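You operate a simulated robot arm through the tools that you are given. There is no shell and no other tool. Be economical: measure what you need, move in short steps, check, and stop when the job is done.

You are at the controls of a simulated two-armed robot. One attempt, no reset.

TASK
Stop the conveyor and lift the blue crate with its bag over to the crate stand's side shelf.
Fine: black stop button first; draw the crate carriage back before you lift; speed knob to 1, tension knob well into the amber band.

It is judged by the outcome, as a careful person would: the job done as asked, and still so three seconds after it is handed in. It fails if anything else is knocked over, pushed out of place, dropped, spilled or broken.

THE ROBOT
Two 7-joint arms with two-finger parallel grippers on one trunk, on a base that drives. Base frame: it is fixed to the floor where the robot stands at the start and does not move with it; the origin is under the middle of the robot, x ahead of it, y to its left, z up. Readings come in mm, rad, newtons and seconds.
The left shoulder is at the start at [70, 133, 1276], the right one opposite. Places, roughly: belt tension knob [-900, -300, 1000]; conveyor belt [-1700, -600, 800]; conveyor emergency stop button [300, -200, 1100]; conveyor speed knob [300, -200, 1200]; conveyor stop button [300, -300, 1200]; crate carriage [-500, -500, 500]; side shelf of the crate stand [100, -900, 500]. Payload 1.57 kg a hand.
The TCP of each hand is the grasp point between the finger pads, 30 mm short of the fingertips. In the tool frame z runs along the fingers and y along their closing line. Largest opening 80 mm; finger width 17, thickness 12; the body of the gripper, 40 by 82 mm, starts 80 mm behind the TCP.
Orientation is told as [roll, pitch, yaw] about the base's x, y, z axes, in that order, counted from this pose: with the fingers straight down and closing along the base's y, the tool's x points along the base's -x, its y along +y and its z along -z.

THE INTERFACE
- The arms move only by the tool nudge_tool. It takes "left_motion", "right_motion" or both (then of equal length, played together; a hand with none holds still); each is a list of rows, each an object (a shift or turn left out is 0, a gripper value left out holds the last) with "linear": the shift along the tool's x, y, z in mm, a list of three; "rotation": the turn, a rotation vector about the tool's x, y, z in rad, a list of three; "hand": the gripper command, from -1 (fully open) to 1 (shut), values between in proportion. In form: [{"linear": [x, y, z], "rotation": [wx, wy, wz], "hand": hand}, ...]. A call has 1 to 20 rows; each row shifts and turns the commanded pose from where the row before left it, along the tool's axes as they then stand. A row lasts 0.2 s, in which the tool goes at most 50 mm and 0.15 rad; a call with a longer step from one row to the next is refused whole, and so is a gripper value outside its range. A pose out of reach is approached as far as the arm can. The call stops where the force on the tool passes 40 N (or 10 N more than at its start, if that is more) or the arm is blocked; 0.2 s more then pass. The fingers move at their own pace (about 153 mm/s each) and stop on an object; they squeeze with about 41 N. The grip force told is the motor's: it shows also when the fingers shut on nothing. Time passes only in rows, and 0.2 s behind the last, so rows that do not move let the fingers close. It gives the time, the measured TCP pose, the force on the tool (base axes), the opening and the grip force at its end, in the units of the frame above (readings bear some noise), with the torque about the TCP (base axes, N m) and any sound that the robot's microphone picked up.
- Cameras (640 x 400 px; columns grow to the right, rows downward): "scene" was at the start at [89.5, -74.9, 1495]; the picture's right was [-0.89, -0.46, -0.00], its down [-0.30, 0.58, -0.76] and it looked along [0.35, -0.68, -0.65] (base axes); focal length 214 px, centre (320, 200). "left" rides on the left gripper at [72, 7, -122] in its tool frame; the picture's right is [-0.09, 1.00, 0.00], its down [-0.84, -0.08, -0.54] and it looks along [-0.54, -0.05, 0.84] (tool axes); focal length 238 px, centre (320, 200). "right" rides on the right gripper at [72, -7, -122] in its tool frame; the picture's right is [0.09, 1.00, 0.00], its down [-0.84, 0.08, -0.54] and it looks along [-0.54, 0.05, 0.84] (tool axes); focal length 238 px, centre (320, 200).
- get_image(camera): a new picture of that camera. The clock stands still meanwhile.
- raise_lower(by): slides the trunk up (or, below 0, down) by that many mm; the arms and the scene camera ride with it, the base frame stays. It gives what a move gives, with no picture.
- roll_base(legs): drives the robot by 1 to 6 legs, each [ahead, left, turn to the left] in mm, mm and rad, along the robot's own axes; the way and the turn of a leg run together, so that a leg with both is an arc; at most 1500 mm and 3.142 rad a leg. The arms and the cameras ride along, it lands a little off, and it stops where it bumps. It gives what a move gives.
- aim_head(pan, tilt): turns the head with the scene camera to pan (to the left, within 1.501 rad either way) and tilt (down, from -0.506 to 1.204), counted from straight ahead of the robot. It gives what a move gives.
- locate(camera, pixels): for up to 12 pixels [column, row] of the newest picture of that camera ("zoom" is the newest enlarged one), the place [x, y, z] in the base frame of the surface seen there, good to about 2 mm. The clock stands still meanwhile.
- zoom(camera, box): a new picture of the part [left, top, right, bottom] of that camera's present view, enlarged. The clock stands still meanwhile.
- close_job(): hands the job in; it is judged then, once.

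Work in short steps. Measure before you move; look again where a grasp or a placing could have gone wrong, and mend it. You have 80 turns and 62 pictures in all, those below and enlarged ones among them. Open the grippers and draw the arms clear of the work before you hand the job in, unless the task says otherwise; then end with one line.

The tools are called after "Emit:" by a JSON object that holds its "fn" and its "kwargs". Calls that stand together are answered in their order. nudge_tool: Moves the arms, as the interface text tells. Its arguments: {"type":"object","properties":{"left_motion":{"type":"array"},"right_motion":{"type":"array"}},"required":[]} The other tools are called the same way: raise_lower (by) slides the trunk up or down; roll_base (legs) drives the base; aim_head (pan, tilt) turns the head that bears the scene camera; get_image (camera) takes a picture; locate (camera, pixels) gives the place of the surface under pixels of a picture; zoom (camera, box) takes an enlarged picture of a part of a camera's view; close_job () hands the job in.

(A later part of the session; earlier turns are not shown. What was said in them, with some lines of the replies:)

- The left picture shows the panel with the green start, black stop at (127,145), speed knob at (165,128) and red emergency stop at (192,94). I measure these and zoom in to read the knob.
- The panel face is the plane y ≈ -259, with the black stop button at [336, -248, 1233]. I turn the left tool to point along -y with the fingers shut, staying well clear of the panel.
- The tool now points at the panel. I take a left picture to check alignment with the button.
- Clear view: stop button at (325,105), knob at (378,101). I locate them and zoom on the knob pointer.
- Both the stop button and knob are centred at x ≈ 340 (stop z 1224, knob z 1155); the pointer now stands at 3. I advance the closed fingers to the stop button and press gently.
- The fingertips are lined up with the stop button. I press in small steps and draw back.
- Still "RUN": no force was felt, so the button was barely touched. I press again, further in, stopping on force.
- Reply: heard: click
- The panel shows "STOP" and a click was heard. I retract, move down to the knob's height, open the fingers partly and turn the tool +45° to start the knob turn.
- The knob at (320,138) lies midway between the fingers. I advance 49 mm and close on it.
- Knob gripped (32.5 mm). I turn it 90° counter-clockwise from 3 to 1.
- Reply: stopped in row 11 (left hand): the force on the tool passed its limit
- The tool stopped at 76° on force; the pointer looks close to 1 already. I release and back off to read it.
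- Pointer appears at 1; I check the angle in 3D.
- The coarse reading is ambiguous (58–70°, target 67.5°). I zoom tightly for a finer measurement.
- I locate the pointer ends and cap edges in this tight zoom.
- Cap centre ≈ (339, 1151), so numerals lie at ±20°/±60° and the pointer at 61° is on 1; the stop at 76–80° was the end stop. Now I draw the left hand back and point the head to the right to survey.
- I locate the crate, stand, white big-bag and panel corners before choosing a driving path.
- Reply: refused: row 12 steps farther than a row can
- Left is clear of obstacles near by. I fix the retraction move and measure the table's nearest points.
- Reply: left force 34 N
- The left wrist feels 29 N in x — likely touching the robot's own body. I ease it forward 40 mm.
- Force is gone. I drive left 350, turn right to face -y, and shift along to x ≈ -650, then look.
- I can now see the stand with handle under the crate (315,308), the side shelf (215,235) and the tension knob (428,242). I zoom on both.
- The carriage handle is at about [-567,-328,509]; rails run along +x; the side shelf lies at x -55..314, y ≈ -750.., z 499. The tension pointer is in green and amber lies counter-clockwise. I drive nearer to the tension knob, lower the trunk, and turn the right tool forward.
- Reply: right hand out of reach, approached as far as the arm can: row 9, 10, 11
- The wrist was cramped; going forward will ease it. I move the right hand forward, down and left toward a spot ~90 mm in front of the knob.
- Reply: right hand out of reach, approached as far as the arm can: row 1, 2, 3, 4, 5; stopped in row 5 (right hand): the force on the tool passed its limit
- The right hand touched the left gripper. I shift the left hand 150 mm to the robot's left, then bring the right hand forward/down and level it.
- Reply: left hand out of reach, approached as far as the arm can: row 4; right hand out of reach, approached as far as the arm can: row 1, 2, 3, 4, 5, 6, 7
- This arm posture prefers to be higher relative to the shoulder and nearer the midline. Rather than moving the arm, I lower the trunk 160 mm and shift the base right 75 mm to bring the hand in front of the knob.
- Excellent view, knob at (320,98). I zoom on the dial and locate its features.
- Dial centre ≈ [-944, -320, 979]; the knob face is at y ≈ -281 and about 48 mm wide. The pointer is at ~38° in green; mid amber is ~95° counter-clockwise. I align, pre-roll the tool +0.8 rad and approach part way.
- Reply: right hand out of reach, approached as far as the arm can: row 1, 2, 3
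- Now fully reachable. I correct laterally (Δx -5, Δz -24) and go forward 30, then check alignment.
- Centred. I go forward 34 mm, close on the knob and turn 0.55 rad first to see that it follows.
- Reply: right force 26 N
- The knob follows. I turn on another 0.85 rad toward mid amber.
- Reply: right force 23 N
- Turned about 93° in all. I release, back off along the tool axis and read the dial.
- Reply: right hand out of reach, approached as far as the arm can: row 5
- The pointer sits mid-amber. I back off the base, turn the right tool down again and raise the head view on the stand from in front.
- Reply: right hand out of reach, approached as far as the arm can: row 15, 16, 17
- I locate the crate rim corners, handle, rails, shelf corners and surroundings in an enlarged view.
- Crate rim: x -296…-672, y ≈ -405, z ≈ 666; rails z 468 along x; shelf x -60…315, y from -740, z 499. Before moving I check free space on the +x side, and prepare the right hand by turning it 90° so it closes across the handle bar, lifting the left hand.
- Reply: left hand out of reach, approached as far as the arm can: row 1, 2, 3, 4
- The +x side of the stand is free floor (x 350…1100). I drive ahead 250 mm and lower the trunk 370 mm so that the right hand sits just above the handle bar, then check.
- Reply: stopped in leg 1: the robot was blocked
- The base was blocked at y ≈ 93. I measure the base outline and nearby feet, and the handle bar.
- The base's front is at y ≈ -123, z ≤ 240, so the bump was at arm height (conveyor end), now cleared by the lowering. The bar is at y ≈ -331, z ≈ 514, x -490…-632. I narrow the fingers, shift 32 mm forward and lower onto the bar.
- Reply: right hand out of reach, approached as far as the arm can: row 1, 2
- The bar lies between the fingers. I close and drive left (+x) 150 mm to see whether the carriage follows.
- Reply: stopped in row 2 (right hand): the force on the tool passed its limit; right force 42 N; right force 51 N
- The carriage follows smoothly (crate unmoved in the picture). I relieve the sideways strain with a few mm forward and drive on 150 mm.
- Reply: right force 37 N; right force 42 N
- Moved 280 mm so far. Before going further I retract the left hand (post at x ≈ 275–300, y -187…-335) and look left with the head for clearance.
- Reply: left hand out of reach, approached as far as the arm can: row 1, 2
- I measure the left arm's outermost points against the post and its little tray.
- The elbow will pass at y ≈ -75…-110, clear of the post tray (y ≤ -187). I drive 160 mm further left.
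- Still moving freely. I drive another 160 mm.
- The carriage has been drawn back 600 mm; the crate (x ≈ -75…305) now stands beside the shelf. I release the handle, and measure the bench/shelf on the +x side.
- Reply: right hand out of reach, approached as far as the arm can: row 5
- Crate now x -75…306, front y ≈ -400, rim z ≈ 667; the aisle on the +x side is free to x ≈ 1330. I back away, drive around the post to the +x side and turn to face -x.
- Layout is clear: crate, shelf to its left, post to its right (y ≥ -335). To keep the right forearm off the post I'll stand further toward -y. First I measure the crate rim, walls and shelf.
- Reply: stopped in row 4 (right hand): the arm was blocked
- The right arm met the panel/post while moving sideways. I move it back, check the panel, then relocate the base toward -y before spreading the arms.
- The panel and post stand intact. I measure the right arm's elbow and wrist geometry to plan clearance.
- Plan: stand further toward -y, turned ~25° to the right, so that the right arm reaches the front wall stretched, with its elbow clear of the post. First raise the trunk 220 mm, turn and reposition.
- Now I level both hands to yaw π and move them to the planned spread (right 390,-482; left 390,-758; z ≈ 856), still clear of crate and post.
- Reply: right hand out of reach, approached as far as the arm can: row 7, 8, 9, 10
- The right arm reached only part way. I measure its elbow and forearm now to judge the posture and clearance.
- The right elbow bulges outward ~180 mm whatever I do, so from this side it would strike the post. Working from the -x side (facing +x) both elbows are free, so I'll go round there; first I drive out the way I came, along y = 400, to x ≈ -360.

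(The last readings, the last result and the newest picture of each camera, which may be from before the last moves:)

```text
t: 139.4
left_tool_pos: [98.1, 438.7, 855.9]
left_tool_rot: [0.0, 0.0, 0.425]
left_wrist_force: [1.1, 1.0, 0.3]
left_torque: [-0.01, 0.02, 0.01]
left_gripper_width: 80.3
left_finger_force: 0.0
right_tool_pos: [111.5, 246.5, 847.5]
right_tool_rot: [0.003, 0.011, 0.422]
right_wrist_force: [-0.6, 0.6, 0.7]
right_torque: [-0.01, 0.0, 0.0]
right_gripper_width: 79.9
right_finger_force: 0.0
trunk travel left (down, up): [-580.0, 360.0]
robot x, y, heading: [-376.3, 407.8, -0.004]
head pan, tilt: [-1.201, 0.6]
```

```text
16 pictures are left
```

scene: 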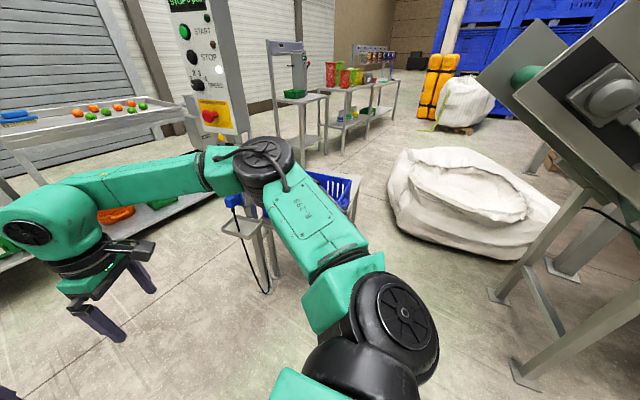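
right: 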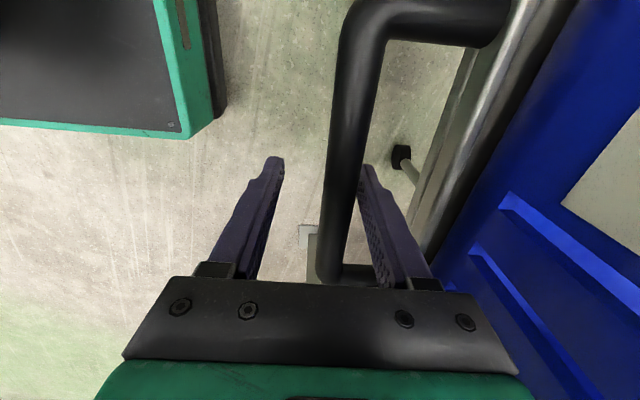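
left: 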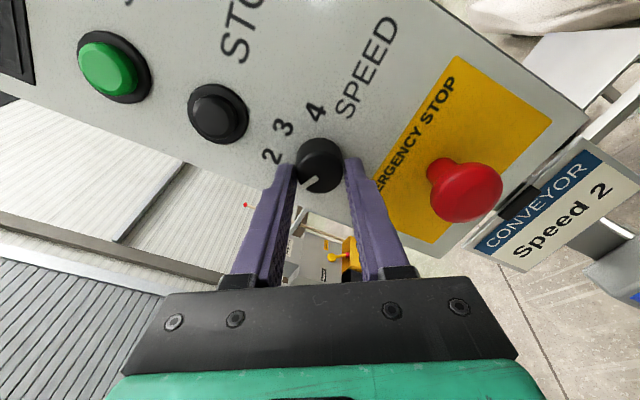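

I measure the bag's near edge, the conveyor's end and feet, and floor, for the way to the -x side of the stand.

Emit:
{"fn": "locate", "kwargs": {"camera": "scene", "pixels": [[388, 200], [398, 228], [440, 246], [480, 258], [525, 258], [497, 298], [528, 382], [484, 80], [560, 165], [390, 165], [345, 215], [630, 195]]}}

```text
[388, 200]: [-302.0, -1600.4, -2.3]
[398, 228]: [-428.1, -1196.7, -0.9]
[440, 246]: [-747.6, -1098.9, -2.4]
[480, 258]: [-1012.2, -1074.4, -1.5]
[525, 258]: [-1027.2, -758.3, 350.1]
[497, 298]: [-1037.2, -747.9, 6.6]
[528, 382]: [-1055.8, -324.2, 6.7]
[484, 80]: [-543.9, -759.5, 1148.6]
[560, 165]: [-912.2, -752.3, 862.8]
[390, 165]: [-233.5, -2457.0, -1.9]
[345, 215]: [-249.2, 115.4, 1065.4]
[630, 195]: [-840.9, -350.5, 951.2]
```

The bag's edge is at y ≈ -1100 and the conveyor end at x ≈ -544, so a stand position of x ≈ -365 works. I square both hands (yaw 0) at 465 mm ahead, 276 mm apart.

Emit:
{"fn": "nudge_tool", "kwargs": {"left_motion": [{"rotation": [0, 0, 0.141]}, {"rotation": [0, 0, 0.141]}, {"rotation": [0, 0, 0.142]}, {"linear": [4, 33, 0]}, {"linear": [5, 34, 0]}, {}], "right_motion": [{"rotation": [0, 0, 0.141]}, {"rotation": [0, 0, 0.141]}, {"rotation": [0, 0, 0.142]}, {"linear": [11, -8, -4]}, {"linear": [11, -8, -4]}, {}]}}

```text
t: 140.8
left_tool_pos: [89.9, 504.5, 854.3]
left_tool_rot: [-0.001, -0.001, 0.0]
left_wrist_force: [0.4, 0.0, 0.6]
left_torque: [-0.01, 0.03, 0.02]
left_gripper_width: 80.0
left_finger_force: 0.2
right_tool_pos: [89.4, 229.8, 855.8]
right_tool_rot: [-0.001, 0.015, -0.003]
right_wrist_force: [0.9, 0.5, -0.2]
right_torque: [0.02, 0.01, 0.02]
right_gripper_width: 79.9
right_finger_force: 0.0
trunk travel left (down, up): [-580.0, 360.0]
robot x, y, heading: [-378.1, 407.5, 0.0]
head pan, tilt: [-1.201, 0.6]
```

Both hands are in place. I drive right (-y) 912 mm so the hands come over the crate's front and back walls at safe height.

Emit:
{"fn": "roll_base", "kwargs": {"legs": [[0, -912, 0]]}}

Emit:
{"fn": "aim_head", "kwargs": {"pan": 0, "tilt": 0.9}}

Emit:
{"fn": "get_image", "kwargs": {"camera": "scene"}}

```text
t: 144.4
left_tool_pos: [88.3, -174.5, 853.5]
left_tool_rot: [-0.021, -0.003, -0.006]
left_wrist_force: [-0.5, 0.7, -0.5]
left_torque: [0.03, -0.03, 0.01]
left_gripper_width: 79.7
left_finger_force: 0.1
right_tool_pos: [84.2, -449.0, 859.6]
right_tool_rot: [-0.02, 0.01, -0.009]
right_wrist_force: [-0.2, -0.1, -0.1]
right_torque: [0.01, -0.02, -0.02]
right_gripper_width: 79.8
right_finger_force: 0.0
trunk travel left (down, up): [-580.0, 360.0]
robot x, y, heading: [-378.9, -282.8, -0.017]
head pan, tilt: [-1.201, 0.6]
stopped in leg 1: the robot was blocked; the commanded pose is now the measured one
```

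```text
t: 145.8
left_tool_pos: [87.9, -174.5, 853.4]
left_tool_rot: [-0.019, -0.001, -0.005]
left_wrist_force: [0.3, 0.1, -0.2]
left_torque: [-0.02, 0.0, 0.0]
left_gripper_width: 80.1
left_finger_force: 0.1
right_tool_pos: [85.6, -447.5, 860.3]
right_tool_rot: [-0.024, 0.01, -0.011]
right_wrist_force: [0.4, -0.1, -0.1]
right_torque: [0.01, 0.01, -0.01]
right_gripper_width: 79.8
right_finger_force: 0.1
trunk travel left (down, up): [-580.0, 360.0]
robot x, y, heading: [-381.9, -285.4, -0.011]
head pan, tilt: [0.0, 0.901]
```

```text
15 pictures are left
```

scene: 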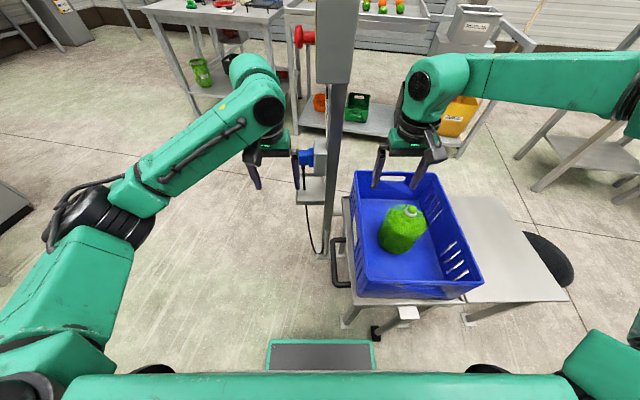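

Blocked at y ≈ -283. I check the caster leg (377,333) against the base edge (372,345), and the conveyor behind.

Emit:
{"fn": "locate", "kwargs": {"camera": "scene", "pixels": [[377, 333], [372, 345], [270, 345], [320, 341], [344, 322], [408, 312], [466, 320], [355, 290], [483, 288], [352, 175], [440, 175], [400, 230]]}}

Emit:
{"fn": "aim_head", "kwargs": {"pan": -1.5, "tilt": 0.3}}

Emit:
{"fn": "get_image", "kwargs": {"camera": "scene"}}

```text
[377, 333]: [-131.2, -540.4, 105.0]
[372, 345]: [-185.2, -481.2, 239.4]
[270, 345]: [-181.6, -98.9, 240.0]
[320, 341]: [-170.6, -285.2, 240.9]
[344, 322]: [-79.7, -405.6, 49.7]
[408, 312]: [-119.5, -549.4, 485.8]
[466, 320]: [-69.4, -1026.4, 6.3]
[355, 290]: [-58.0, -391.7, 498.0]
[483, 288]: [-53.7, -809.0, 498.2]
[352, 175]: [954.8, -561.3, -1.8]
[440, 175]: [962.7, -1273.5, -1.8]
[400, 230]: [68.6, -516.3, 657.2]
```

```text
t: 147.4
left_tool_pos: [87.4, -175.0, 853.4]
left_tool_rot: [-0.021, -0.001, -0.005]
left_wrist_force: [0.2, 0.3, 0.1]
left_torque: [-0.01, -0.01, -0.04]
left_gripper_width: 80.0
left_finger_force: 0.0
right_tool_pos: [84.7, -447.5, 860.3]
right_tool_rot: [-0.023, 0.01, -0.008]
right_wrist_force: [0.0, -0.4, 0.4]
right_torque: [-0.03, -0.01, -0.02]
right_gripper_width: 79.9
right_finger_force: 0.0
trunk travel left (down, up): [-580.0, 360.0]
robot x, y, heading: [-383.4, -282.8, -0.016]
head pan, tilt: [-1.499, 0.3]
```

```text
14 pictures are left
```

scene: 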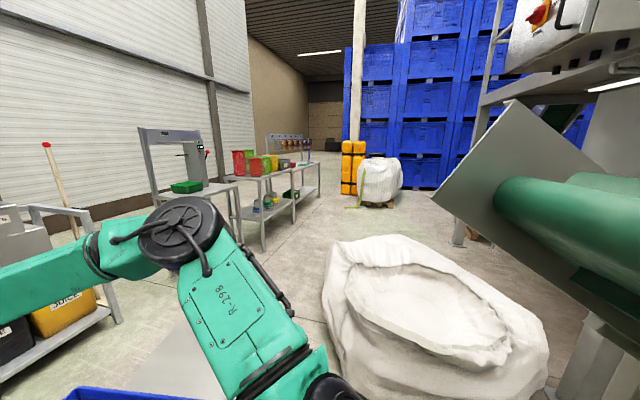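

The conveyor's end plate is close to the robot's upper body. I measure it to find a clearance (lower trunk or further ahead).

Emit:
{"fn": "locate", "kwargs": {"camera": "scene", "pixels": [[438, 206], [513, 103], [585, 160], [470, 225], [530, 260], [600, 310], [637, 365], [520, 200], [600, 220], [330, 300], [340, 380], [545, 370]]}}

```text
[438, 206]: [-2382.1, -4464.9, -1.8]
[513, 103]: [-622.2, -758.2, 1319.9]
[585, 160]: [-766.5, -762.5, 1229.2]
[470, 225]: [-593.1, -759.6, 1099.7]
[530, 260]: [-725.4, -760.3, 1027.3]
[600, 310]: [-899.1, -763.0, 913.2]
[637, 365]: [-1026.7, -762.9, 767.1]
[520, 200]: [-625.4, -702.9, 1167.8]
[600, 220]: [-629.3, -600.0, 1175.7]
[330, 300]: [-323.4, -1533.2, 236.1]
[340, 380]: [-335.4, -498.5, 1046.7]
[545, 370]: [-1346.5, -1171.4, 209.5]
```

The plates' lower edge is at z ≈ 1100 at that end, so lowering the trunk should let the upper body pass beneath. I back off 80 mm, lower 150 mm while raising the hands 100 mm relative, and retry.

Emit:
{"fn": "roll_base", "kwargs": {"legs": [[0, 80, 0.014]]}}

Emit:
{"fn": "nudge_tool", "kwargs": {"left_motion": [{"linear": [0, 0, -35]}, {"linear": [0, 0, -35]}, {"linear": [0, 0, -30]}, {}], "right_motion": [{"linear": [0, 0, -35]}, {"linear": [0, 0, -35]}, {"linear": [0, 0, -30]}, {}]}}

Emit:
{"fn": "raise_lower", "kwargs": {"by": -170}}

Emit:
{"fn": "roll_base", "kwargs": {"legs": [[0, -200, 0]]}}

```text
t: 148.4
left_tool_pos: [85.7, -103.2, 855.0]
left_tool_rot: [0.0, -0.003, 0.007]
left_wrist_force: [-0.2, -0.2, 0.1]
left_torque: [-0.02, -0.04, 0.05]
left_gripper_width: 80.0
left_finger_force: 0.0
right_tool_pos: [88.0, -377.2, 856.6]
right_tool_rot: [0.001, 0.012, 0.006]
right_wrist_force: [-0.6, 0.1, 1.0]
right_torque: [-0.02, 0.04, 0.02]
right_gripper_width: 80.1
right_finger_force: 0.1
trunk travel left (down, up): [-580.0, 360.0]
robot x, y, heading: [-382.7, -206.6, -0.002]
head pan, tilt: [-1.499, 0.3]
```

```text
t: 149.4
left_tool_pos: [85.0, -105.2, 956.0]
left_tool_rot: [0.0, -0.001, 0.009]
left_wrist_force: [-0.4, -0.4, 0.4]
left_torque: [0.02, -0.02, 0.0]
left_gripper_width: 79.9
left_finger_force: 0.0
right_tool_pos: [88.6, -377.6, 956.8]
right_tool_rot: [-0.001, 0.012, 0.007]
right_wrist_force: [-0.7, -0.3, 0.6]
right_torque: [0.01, -0.02, 0.01]
right_gripper_width: 80.1
right_finger_force: 0.0
trunk travel left (down, up): [-580.0, 360.0]
robot x, y, heading: [-378.6, -200.9, 0.006]
head pan, tilt: [-1.499, 0.3]
```

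```text
t: 151.4
left_tool_pos: [85.9, -104.1, 785.1]
left_tool_rot: [0.0, -0.002, 0.01]
left_wrist_force: [-1.6, -0.4, -0.6]
left_torque: [0.01, 0.01, -0.02]
left_gripper_width: 80.1
left_finger_force: 0.0
right_tool_pos: [88.5, -378.2, 787.1]
right_tool_rot: [0.001, 0.009, 0.005]
right_wrist_force: [0.3, -0.2, 0.9]
right_torque: [0.02, -0.02, -0.01]
right_gripper_width: 79.8
right_finger_force: 0.1
trunk travel left (down, up): [-410.0, 530.0]
robot x, y, heading: [-379.9, -203.3, 0.004]
head pan, tilt: [-1.499, 0.3]
```

```text
t: 153.0
left_tool_pos: [85.3, -306.0, 786.4]
left_tool_rot: [0.002, -0.003, 0.007]
left_wrist_force: [0.3, -0.2, 0.5]
left_torque: [0.06, 0.01, 0.0]
left_gripper_width: 79.7
left_finger_force: 0.1
right_tool_pos: [88.8, -578.0, 787.0]
right_tool_rot: [0.0, 0.01, 0.004]
right_wrist_force: [-1.1, -0.9, -0.3]
right_torque: [0.03, 0.0, -0.03]
right_gripper_width: 80.1
right_finger_force: 0.1
trunk travel left (down, up): [-410.0, 530.0]
robot x, y, heading: [-379.1, -409.5, 0.007]
head pan, tilt: [-1.499, 0.3]
```

It passes. I drive the remaining 103 mm and look down at the walls.

Emit:
{"fn": "roll_base", "kwargs": {"legs": [[0, -103, -0.006]]}}

Emit:
{"fn": "aim_head", "kwargs": {"pan": -0.1, "tilt": 0.8}}

Emit:
{"fn": "get_image", "kwargs": {"camera": "scene"}}

Emit:
{"fn": "get_image", "kwargs": {"camera": "left"}}

Emit:
{"fn": "get_image", "kwargs": {"camera": "right"}}

```text
t: 154.1
left_tool_pos: [85.7, -411.4, 786.1]
left_tool_rot: [0.003, -0.003, 0.001]
left_wrist_force: [0.0, -0.6, 0.6]
left_torque: [0.05, 0.01, 0.02]
left_gripper_width: 80.0
left_finger_force: 0.0
right_tool_pos: [87.5, -684.4, 787.3]
right_tool_rot: [0.001, 0.01, -0.001]
right_wrist_force: [1.0, -0.2, -0.4]
right_torque: [0.06, 0.02, -0.01]
right_gripper_width: 80.1
right_finger_force: 0.0
trunk travel left (down, up): [-410.0, 530.0]
robot x, y, heading: [-384.7, -506.8, 0.001]
head pan, tilt: [-1.499, 0.3]
```

```text
t: 155.7
left_tool_pos: [84.8, -410.6, 786.2]
left_tool_rot: [0.001, -0.002, 0.002]
left_wrist_force: [-0.5, -0.3, -0.3]
left_torque: [-0.02, -0.04, -0.02]
left_gripper_width: 80.0
left_finger_force: 0.0
right_tool_pos: [87.4, -683.3, 786.7]
right_tool_rot: [0.0, 0.012, -0.001]
right_wrist_force: [-0.8, -0.5, 0.6]
right_torque: [0.01, -0.01, 0.01]
right_gripper_width: 79.9
right_finger_force: 0.2
trunk travel left (down, up): [-410.0, 530.0]
robot x, y, heading: [-381.3, -508.3, -0.005]
head pan, tilt: [-0.099, 0.799]
```

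```text
13 pictures are left
```

scene: 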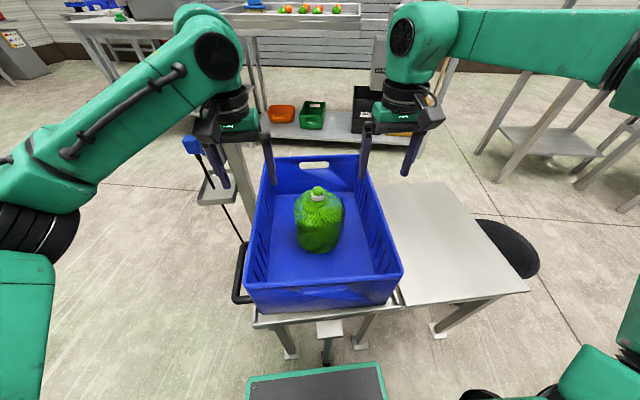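

```text
12 pictures are left
```

left: 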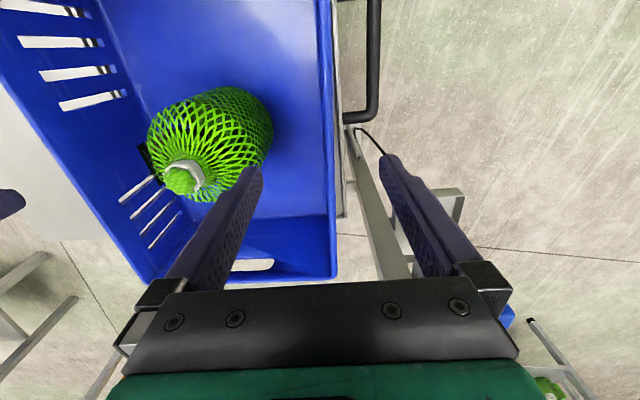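

```text
11 pictures are left
```

right: 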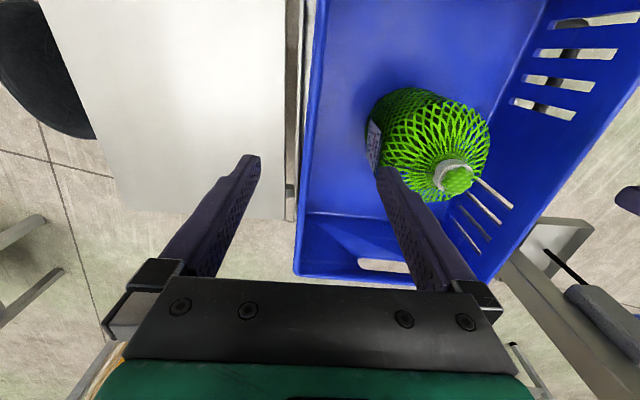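

Both hands straddle their walls. I locate the rims in both hand views.

Emit:
{"fn": "locate", "kwargs": {"camera": "left", "pixels": [[325, 60], [333, 60], [330, 150], [333, 250], [328, 200], [185, 180], [336, 100]]}}

Emit:
{"fn": "locate", "kwargs": {"camera": "right", "pixels": [[322, 60], [314, 60], [309, 150], [303, 220], [301, 250], [455, 178], [293, 180], [250, 200]]}}

```text
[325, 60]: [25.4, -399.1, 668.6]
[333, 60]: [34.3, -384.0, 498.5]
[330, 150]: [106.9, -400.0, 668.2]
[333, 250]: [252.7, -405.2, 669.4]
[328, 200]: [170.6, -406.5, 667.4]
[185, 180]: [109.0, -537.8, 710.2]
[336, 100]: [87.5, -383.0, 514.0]
```

```text
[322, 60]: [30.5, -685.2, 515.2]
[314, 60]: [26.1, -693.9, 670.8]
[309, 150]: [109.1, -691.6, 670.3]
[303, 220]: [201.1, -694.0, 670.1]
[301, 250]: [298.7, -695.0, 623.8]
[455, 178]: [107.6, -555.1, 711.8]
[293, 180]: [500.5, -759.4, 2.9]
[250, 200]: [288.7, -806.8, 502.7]
```

Front rim y ≈ -402, back rim y ≈ -692, z ≈ 669. I centre the hands over the rims with 40 mm opening, then lower the trunk 60 mm and the hands 76 mm.

Emit:
{"fn": "nudge_tool", "kwargs": {"left_motion": [{"linear": [0, 9, 0], "hand": 0}, {}, {}], "right_motion": [{"linear": [0, -8, 0], "hand": 0}, {}, {}]}}

Emit:
{"fn": "raise_lower", "kwargs": {"by": -60}}

Emit:
{"fn": "nudge_tool", "kwargs": {"left_motion": [{"linear": [0, 0, 26]}, {"linear": [0, 0, 26]}, {"linear": [0, 0, 24]}, {}], "right_motion": [{"linear": [0, 0, 26]}, {"linear": [0, 0, 26]}, {"linear": [0, 0, 24]}, {}]}}

Emit:
{"fn": "get_image", "kwargs": {"camera": "scene"}}

```text
t: 156.5
left_tool_pos: [86.2, -401.1, 786.5]
left_tool_rot: [0.0, -0.002, 0.002]
left_wrist_force: [-0.7, 0.1, -0.6]
left_torque: [-0.01, -0.01, -0.02]
left_gripper_width: 40.0
left_finger_force: 0.0
right_tool_pos: [87.1, -690.4, 786.8]
right_tool_rot: [0.0, 0.012, -0.002]
right_wrist_force: [0.6, -0.1, 0.1]
right_torque: [0.0, -0.02, -0.01]
right_gripper_width: 39.8
right_finger_force: 0.1
trunk travel left (down, up): [-410.0, 530.0]
robot x, y, heading: [-377.2, -507.4, -0.006]
head pan, tilt: [-0.099, 0.799]
```

```text
t: 157.5
left_tool_pos: [87.2, -401.8, 724.2]
left_tool_rot: [0.001, -0.002, 0.004]
left_wrist_force: [-0.6, -0.1, -0.1]
left_torque: [-0.01, 0.01, -0.01]
left_gripper_width: 39.8
left_finger_force: 0.0
right_tool_pos: [87.2, -692.6, 726.9]
right_tool_rot: [0.0, 0.012, -0.001]
right_wrist_force: [0.3, 0.1, 0.2]
right_torque: [0.02, -0.04, 0.0]
right_gripper_width: 40.0
right_finger_force: 0.0
trunk travel left (down, up): [-350.0, 590.0]
robot x, y, heading: [-379.9, -505.5, -0.004]
head pan, tilt: [-0.099, 0.799]
```

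```text
t: 158.5
left_tool_pos: [86.8, -401.6, 649.1]
left_tool_rot: [-0.001, -0.002, 0.002]
left_wrist_force: [-0.4, 1.0, -0.2]
left_torque: [0.0, 0.0, 0.0]
left_gripper_width: 40.1
left_finger_force: 0.2
right_tool_pos: [87.2, -691.2, 649.9]
right_tool_rot: [0.001, 0.011, -0.002]
right_wrist_force: [0.1, -0.5, 0.5]
right_torque: [0.0, 0.03, 0.02]
right_gripper_width: 40.0
right_finger_force: 0.1
trunk travel left (down, up): [-350.0, 590.0]
robot x, y, heading: [-382.6, -510.9, -0.005]
head pan, tilt: [-0.099, 0.799]
```

```text
10 pictures are left
```

scene: 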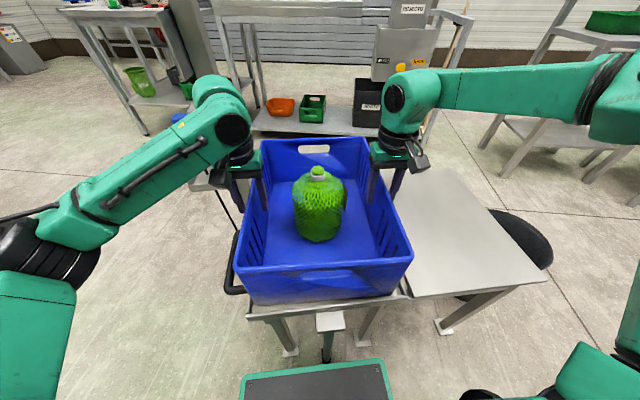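

Fingers straddle both walls. I close both grippers.

Emit:
{"fn": "nudge_tool", "kwargs": {"left_motion": [{"hand": 1}, {"hand": 1}, {"hand": 1}], "right_motion": [{"hand": 1}, {"hand": 1}, {"hand": 1}]}}

Emit:
{"fn": "raise_lower", "kwargs": {"by": 25}}

Emit:
{"fn": "get_image", "kwargs": {"camera": "scene"}}

```text
t: 159.3
left_tool_pos: [87.6, -401.5, 649.6]
left_tool_rot: [0.001, 0.0, 0.001]
left_wrist_force: [-2.1, 4.3, -0.1]
left_torque: [-0.38, -0.68, -0.46]
left_gripper_width: 8.3
left_finger_force: 27.2
right_tool_pos: [86.5, -693.1, 650.9]
right_tool_rot: [-0.001, 0.011, -0.001]
right_wrist_force: [1.0, -7.7, -0.6]
right_torque: [0.23, 0.06, -0.51]
right_gripper_width: 8.2
right_finger_force: 27.9
trunk travel left (down, up): [-350.0, 590.0]
robot x, y, heading: [-380.3, -508.2, -0.002]
head pan, tilt: [-0.099, 0.799]
```

```text
t: 160.0
left_tool_pos: [88.9, -400.8, 672.9]
left_tool_rot: [0.001, 0.002, 0.002]
left_wrist_force: [-2.9, 8.0, -7.9]
left_torque: [-0.41, 0.61, -0.48]
left_gripper_width: 8.5
left_finger_force: 27.4
right_tool_pos: [88.3, -692.0, 674.7]
right_tool_rot: [-0.002, 0.012, -0.002]
right_wrist_force: [4.0, -7.7, -8.5]
right_torque: [0.09, -0.22, -0.46]
right_gripper_width: 8.4
right_finger_force: 26.6
trunk travel left (down, up): [-375.0, 565.0]
robot x, y, heading: [-383.4, -506.9, -0.007]
head pan, tilt: [-0.099, 0.799]
```

```text
9 pictures are left
```

scene: 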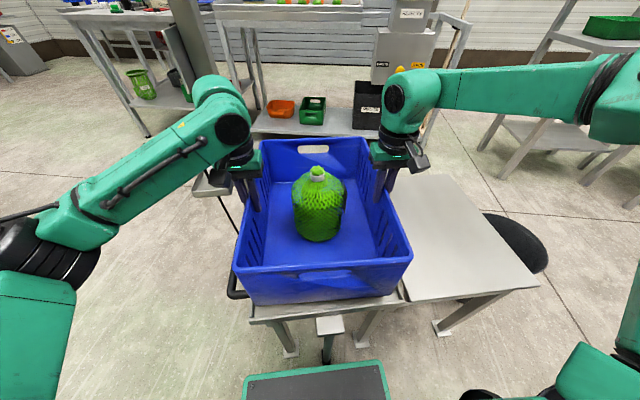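

Each hand carries ~8 N and the crate is level. I lift 35 mm more, then drive right 350 mm to above the shelf.

Emit:
{"fn": "raise_lower", "kwargs": {"by": 35}}

Emit:
{"fn": "roll_base", "kwargs": {"legs": [[0, -175, 0]]}}

Emit:
{"fn": "get_image", "kwargs": {"camera": "scene"}}

```text
t: 160.8
left_tool_pos: [88.6, -400.6, 708.1]
left_tool_rot: [0.001, 0.002, 0.002]
left_wrist_force: [-2.9, 10.1, -6.6]
left_torque: [-0.4, 0.87, -0.45]
left_gripper_width: 8.2
left_finger_force: 26.8
right_tool_pos: [87.8, -694.1, 709.5]
right_tool_rot: [0.0, 0.013, -0.002]
right_wrist_force: [3.3, -11.0, -7.6]
right_torque: [0.12, -0.43, -0.47]
right_gripper_width: 8.4
right_finger_force: 27.2
trunk travel left (down, up): [-410.0, 530.0]
robot x, y, heading: [-381.2, -507.3, -0.0]
head pan, tilt: [-0.099, 0.799]
```

```text
t: 162.2
left_tool_pos: [88.6, -575.4, 709.9]
left_tool_rot: [0.002, 0.0, 0.001]
left_wrist_force: [-3.1, 14.2, -8.4]
left_torque: [-0.23, 0.37, -0.44]
left_gripper_width: 8.5
left_finger_force: 27.0
right_tool_pos: [87.1, -867.6, 709.9]
right_tool_rot: [0.0, 0.014, -0.001]
right_wrist_force: [3.2, -15.3, -8.6]
right_torque: [0.28, 0.02, -0.38]
right_gripper_width: 8.2
right_finger_force: 27.3
trunk travel left (down, up): [-410.0, 530.0]
robot x, y, heading: [-382.1, -681.3, -0.009]
head pan, tilt: [-0.099, 0.799]
```

```text
8 pictures are left
```

scene: 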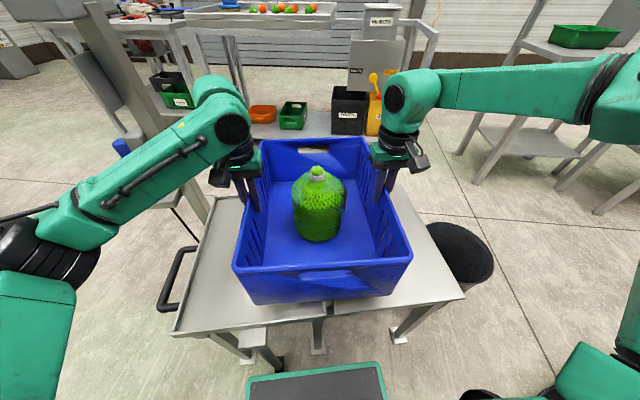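

The crate hangs level above. I drive the other 175 mm, then 20 mm ahead, and check the position over the shelf.

Emit:
{"fn": "roll_base", "kwargs": {"legs": [[0, -175, 0.004], [20, 0, 0]]}}

Emit:
{"fn": "get_image", "kwargs": {"camera": "scene"}}

```text
t: 164.1
left_tool_pos: [107.7, -751.1, 706.3]
left_tool_rot: [0.003, 0.002, 0.005]
left_wrist_force: [-3.3, -0.1, -7.7]
left_torque: [-0.35, 0.8, -0.47]
left_gripper_width: 8.2
left_finger_force: 26.8
right_tool_pos: [107.7, -1043.2, 709.0]
right_tool_rot: [-0.003, 0.014, 0.001]
right_wrist_force: [3.4, 0.7, -8.6]
right_torque: [0.18, -0.37, -0.51]
right_gripper_width: 8.4
right_finger_force: 27.5
trunk travel left (down, up): [-410.0, 530.0]
robot x, y, heading: [-362.3, -857.2, -0.0]
head pan, tilt: [-0.099, 0.799]
```

```text
7 pictures are left
```

scene: 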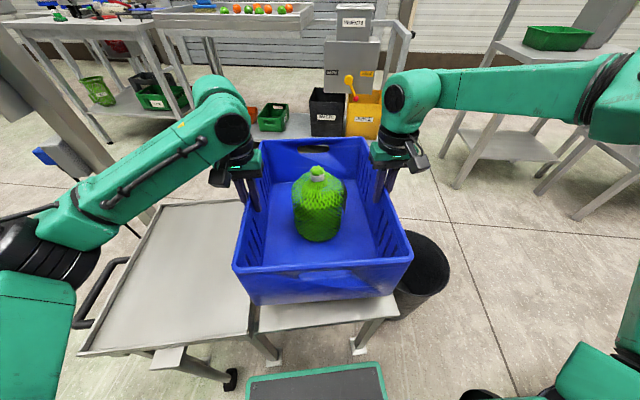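

I locate the rim corners and the shelf's visible edges.

Emit:
{"fn": "locate", "kwargs": {"camera": "scene", "pixels": [[236, 268], [410, 259], [264, 143], [365, 139], [252, 302], [388, 294], [258, 328], [396, 300], [252, 325], [330, 310], [245, 310]]}}

```text
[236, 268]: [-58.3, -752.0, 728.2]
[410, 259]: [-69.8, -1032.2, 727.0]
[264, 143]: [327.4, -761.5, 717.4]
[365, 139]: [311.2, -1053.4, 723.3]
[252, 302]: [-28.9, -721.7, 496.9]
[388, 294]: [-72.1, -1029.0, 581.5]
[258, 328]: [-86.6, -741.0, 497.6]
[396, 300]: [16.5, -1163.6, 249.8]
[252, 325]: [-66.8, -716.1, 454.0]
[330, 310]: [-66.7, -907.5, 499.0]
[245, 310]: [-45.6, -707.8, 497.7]
```

The crate (x ≈ -63…332, y ≈ -750…-1045) is centred over the shelf (x -67…331, y -741…-1052). I lower 50 mm, then finer.

Emit:
{"fn": "raise_lower", "kwargs": {"by": -50}}

Emit:
{"fn": "raise_lower", "kwargs": {"by": -6}}

Emit:
{"fn": "raise_lower", "kwargs": {"by": -3}}

```text
t: 165.1
left_tool_pos: [106.7, -750.9, 658.2]
left_tool_rot: [0.001, 0.003, 0.005]
left_wrist_force: [-3.9, 0.0, -6.2]
left_torque: [-0.46, 0.64, -0.5]
left_gripper_width: 8.3
left_finger_force: 27.3
right_tool_pos: [107.6, -1043.2, 660.8]
right_tool_rot: [-0.003, 0.011, 0.003]
right_wrist_force: [3.1, 0.8, -8.9]
right_torque: [0.05, -0.29, -0.5]
right_gripper_width: 8.3
right_finger_force: 27.7
trunk travel left (down, up): [-360.0, 580.0]
robot x, y, heading: [-363.3, -860.4, -0.005]
head pan, tilt: [-0.099, 0.799]
```

```text
t: 165.6
left_tool_pos: [106.9, -751.2, 652.7]
left_tool_rot: [0.003, 0.001, 0.005]
left_wrist_force: [-3.0, -1.8, -6.6]
left_torque: [-0.47, 0.89, -0.51]
left_gripper_width: 8.2
left_finger_force: 27.0
right_tool_pos: [106.3, -1041.1, 654.3]
right_tool_rot: [-0.002, 0.012, 0.001]
right_wrist_force: [2.6, 1.4, -9.9]
right_torque: [0.08, -0.49, -0.48]
right_gripper_width: 8.4
right_finger_force: 27.0
trunk travel left (down, up): [-354.0, 586.0]
robot x, y, heading: [-361.2, -859.6, 0.001]
head pan, tilt: [-0.099, 0.799]
```

```text
t: 166.1
left_tool_pos: [106.0, -750.7, 649.5]
left_tool_rot: [0.002, -0.002, 0.005]
left_wrist_force: [-4.1, -0.4, -3.7]
left_torque: [-0.26, -0.05, -0.52]
left_gripper_width: 8.1
left_finger_force: 27.4
right_tool_pos: [106.2, -1042.0, 651.7]
right_tool_rot: [-0.001, 0.009, 0.001]
right_wrist_force: [4.1, 0.9, -6.0]
right_torque: [0.16, -0.82, -0.47]
right_gripper_width: 8.5
right_finger_force: 27.4
trunk travel left (down, up): [-351.0, 589.0]
robot x, y, heading: [-360.8, -858.5, -0.001]
head pan, tilt: [-0.099, 0.799]
```

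Contact has begun (load dropping). I lower 2 + 2 mm more until the weight is off.

Emit:
{"fn": "raise_lower", "kwargs": {"by": -2}}

Emit:
{"fn": "raise_lower", "kwargs": {"by": -1.5}}

Emit:
{"fn": "get_image", "kwargs": {"camera": "scene"}}

```text
t: 166.6
left_tool_pos: [106.5, -751.3, 649.3]
left_tool_rot: [0.002, -0.003, 0.006]
left_wrist_force: [-1.7, 0.2, 4.3]
left_torque: [-0.22, 0.09, -0.47]
left_gripper_width: 8.2
left_finger_force: 26.7
right_tool_pos: [106.4, -1043.1, 649.6]
right_tool_rot: [-0.002, 0.009, 0.002]
right_wrist_force: [8.1, -1.2, 3.3]
right_torque: [0.14, 0.37, -0.48]
right_gripper_width: 8.1
right_finger_force: 27.5
trunk travel left (down, up): [-349.0, 591.0]
robot x, y, heading: [-360.8, -862.0, 0.003]
head pan, tilt: [-0.099, 0.799]
```

```text
t: 167.2
left_tool_pos: [106.7, -751.1, 648.6]
left_tool_rot: [-0.001, -0.006, 0.008]
left_wrist_force: [6.0, 0.8, 16.8]
left_torque: [-0.12, 0.35, -0.43]
left_gripper_width: 8.5
left_finger_force: 27.4
right_tool_pos: [105.7, -1041.6, 650.6]
right_tool_rot: [-0.001, 0.006, 0.0]
right_wrist_force: [11.2, -1.9, 16.6]
right_torque: [0.08, 0.35, -0.46]
right_gripper_width: 8.3
right_finger_force: 27.1
trunk travel left (down, up): [-347.0, 592.0]
robot x, y, heading: [-364.0, -859.2, -0.001]
head pan, tilt: [-0.099, 0.799]
```

```text
6 pictures are left
```

scene: 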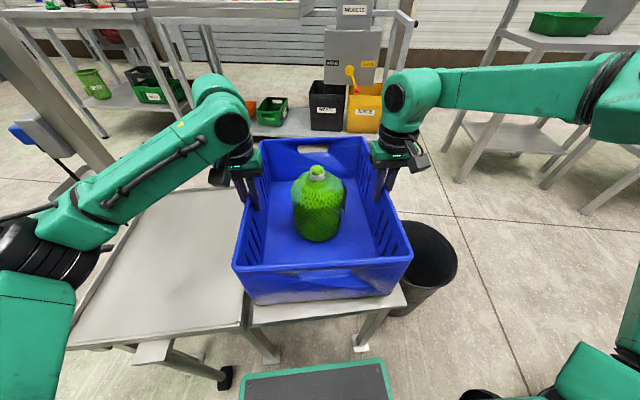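

The crate stands on the shelf. I open the grippers to 40 mm and raise both hands clear.

Emit:
{"fn": "nudge_tool", "kwargs": {"left_motion": [{"hand": 0}, {"hand": 0}, {"hand": 0}, {"linear": [0, 0, -20]}, {"linear": [0, 0, -28]}, {"linear": [0, 0, -30]}], "right_motion": [{"hand": 0}, {"hand": 0}, {"hand": 0}, {"linear": [0, 0, -20]}, {"linear": [0, 0, -28]}, {"linear": [0, 0, -30]}]}}

Emit:
{"fn": "raise_lower", "kwargs": {"by": 60}}

Emit:
{"fn": "zoom", "kwargs": {"camera": "scene", "box": [60, 110, 480, 400]}}

```text
t: 168.6
left_tool_pos: [105.6, -750.6, 725.0]
left_tool_rot: [0.001, -0.002, 0.006]
left_wrist_force: [-0.3, 0.2, 0.3]
left_torque: [0.03, 0.0, 0.01]
left_gripper_width: 40.1
left_finger_force: 0.0
right_tool_pos: [107.0, -1041.9, 725.4]
right_tool_rot: [-0.004, 0.01, 0.002]
right_wrist_force: [-0.1, 0.2, -0.6]
right_torque: [-0.01, -0.01, -0.02]
right_gripper_width: 40.0
right_finger_force: 0.1
trunk travel left (down, up): [-347.0, 592.0]
robot x, y, heading: [-362.0, -859.8, -0.001]
head pan, tilt: [-0.099, 0.799]
```

```text
t: 169.6
left_tool_pos: [106.6, -750.4, 785.6]
left_tool_rot: [0.002, 0.001, 0.004]
left_wrist_force: [-0.6, -0.9, -0.6]
left_torque: [-0.02, -0.01, -0.02]
left_gripper_width: 40.0
left_finger_force: 0.0
right_tool_pos: [107.1, -1040.8, 785.3]
right_tool_rot: [-0.001, 0.013, 0.003]
right_wrist_force: [0.1, 0.2, 0.4]
right_torque: [0.0, 0.01, 0.0]
right_gripper_width: 40.1
right_finger_force: 0.1
trunk travel left (down, up): [-407.0, 532.0]
robot x, y, heading: [-361.1, -863.1, 0.003]
head pan, tilt: [-0.099, 0.799]
```

```text
1.38 times, centred on (270, 255) of scene
```

zoom: 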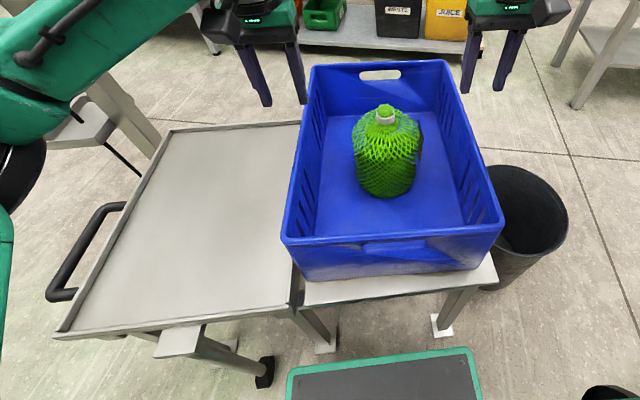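

The crate with its bag rests fully on the shelf. I back out the same way, grippers open, clear of the work.

Emit:
{"fn": "roll_base", "kwargs": {"legs": [[-18, 0, 0], [0, 1000, 0]]}}

Emit:
{"fn": "nudge_tool", "kwargs": {"left_motion": [{"hand": -1}, {}, {}], "right_motion": [{"hand": -1}, {}, {}]}}

Emit:
{"fn": "aim_head", "kwargs": {"pan": -0.9, "tilt": 0.35}}

Emit:
{"fn": "get_image", "kwargs": {"camera": "scene"}}

```text
t: 175.1
left_tool_pos: [87.1, 252.9, 785.3]
left_tool_rot: [0.001, -0.003, 0.007]
left_wrist_force: [0.6, -0.5, -0.3]
left_torque: [0.02, -0.01, 0.02]
left_gripper_width: 40.1
left_finger_force: 0.0
right_tool_pos: [89.6, -38.5, 784.9]
right_tool_rot: [-0.001, 0.011, 0.004]
right_wrist_force: [0.0, 0.9, 0.6]
right_torque: [0.03, -0.01, 0.02]
right_gripper_width: 39.6
right_finger_force: 0.0
trunk travel left (down, up): [-407.0, 532.0]
robot x, y, heading: [-380.7, 142.5, 0.0]
head pan, tilt: [-0.099, 0.799]
```

```text
t: 175.9
left_tool_pos: [88.0, 253.5, 784.1]
left_tool_rot: [0.002, -0.002, 0.007]
left_wrist_force: [0.6, 0.1, 0.7]
left_torque: [-0.02, 0.01, 0.01]
left_gripper_width: 79.8
left_finger_force: 0.1
right_tool_pos: [90.0, -39.9, 785.3]
right_tool_rot: [0.0, 0.01, 0.004]
right_wrist_force: [0.1, 0.3, -0.1]
right_torque: [-0.02, -0.03, 0.02]
right_gripper_width: 80.1
right_finger_force: 0.0
trunk travel left (down, up): [-407.0, 532.0]
robot x, y, heading: [-380.8, 149.3, 0.0]
head pan, tilt: [-0.099, 0.799]
```

```text
t: 177.1
left_tool_pos: [86.6, 252.2, 785.5]
left_tool_rot: [0.002, -0.002, 0.008]
left_wrist_force: [-0.1, -0.6, -0.4]
left_torque: [0.01, -0.04, -0.03]
left_gripper_width: 80.2
left_finger_force: 0.0
right_tool_pos: [89.0, -39.9, 784.9]
right_tool_rot: [-0.001, 0.01, 0.004]
right_wrist_force: [0.2, -0.6, 0.2]
right_torque: [0.02, -0.03, -0.01]
right_gripper_width: 80.0
right_finger_force: 0.0
trunk travel left (down, up): [-407.0, 532.0]
robot x, y, heading: [-382.4, 143.0, -0.0]
head pan, tilt: [-0.901, 0.351]
```

```text
4 pictures are left
```

scene: 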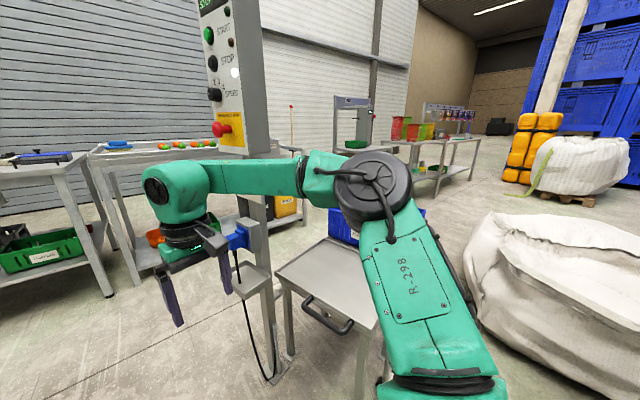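

Everything is upright and the arms are clear. One last check of the panel state.

Emit:
{"fn": "zoom", "kwargs": {"camera": "scene", "box": [190, 0, 270, 150]}}

```text
2.67 times, centred on (230, 75) of scene
```

zoom: 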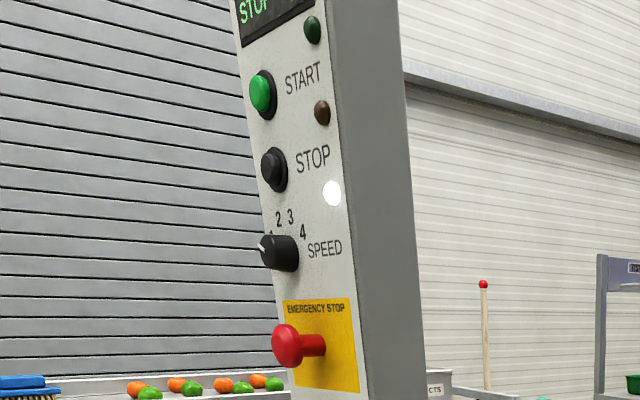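

The panel reads STOP, with the knob on 1 and the emergency stop untouched. I hand the job in.

Emit:
{"fn": "close_job", "kwargs": {}}

```text
The job is handed in.
```

The conveyor is stopped with the black button, the speed knob is on 1 and the tension knob is mid-amber; I drew the carriage back before lifting, and the blue crate with its bag now stands on the side shelf.
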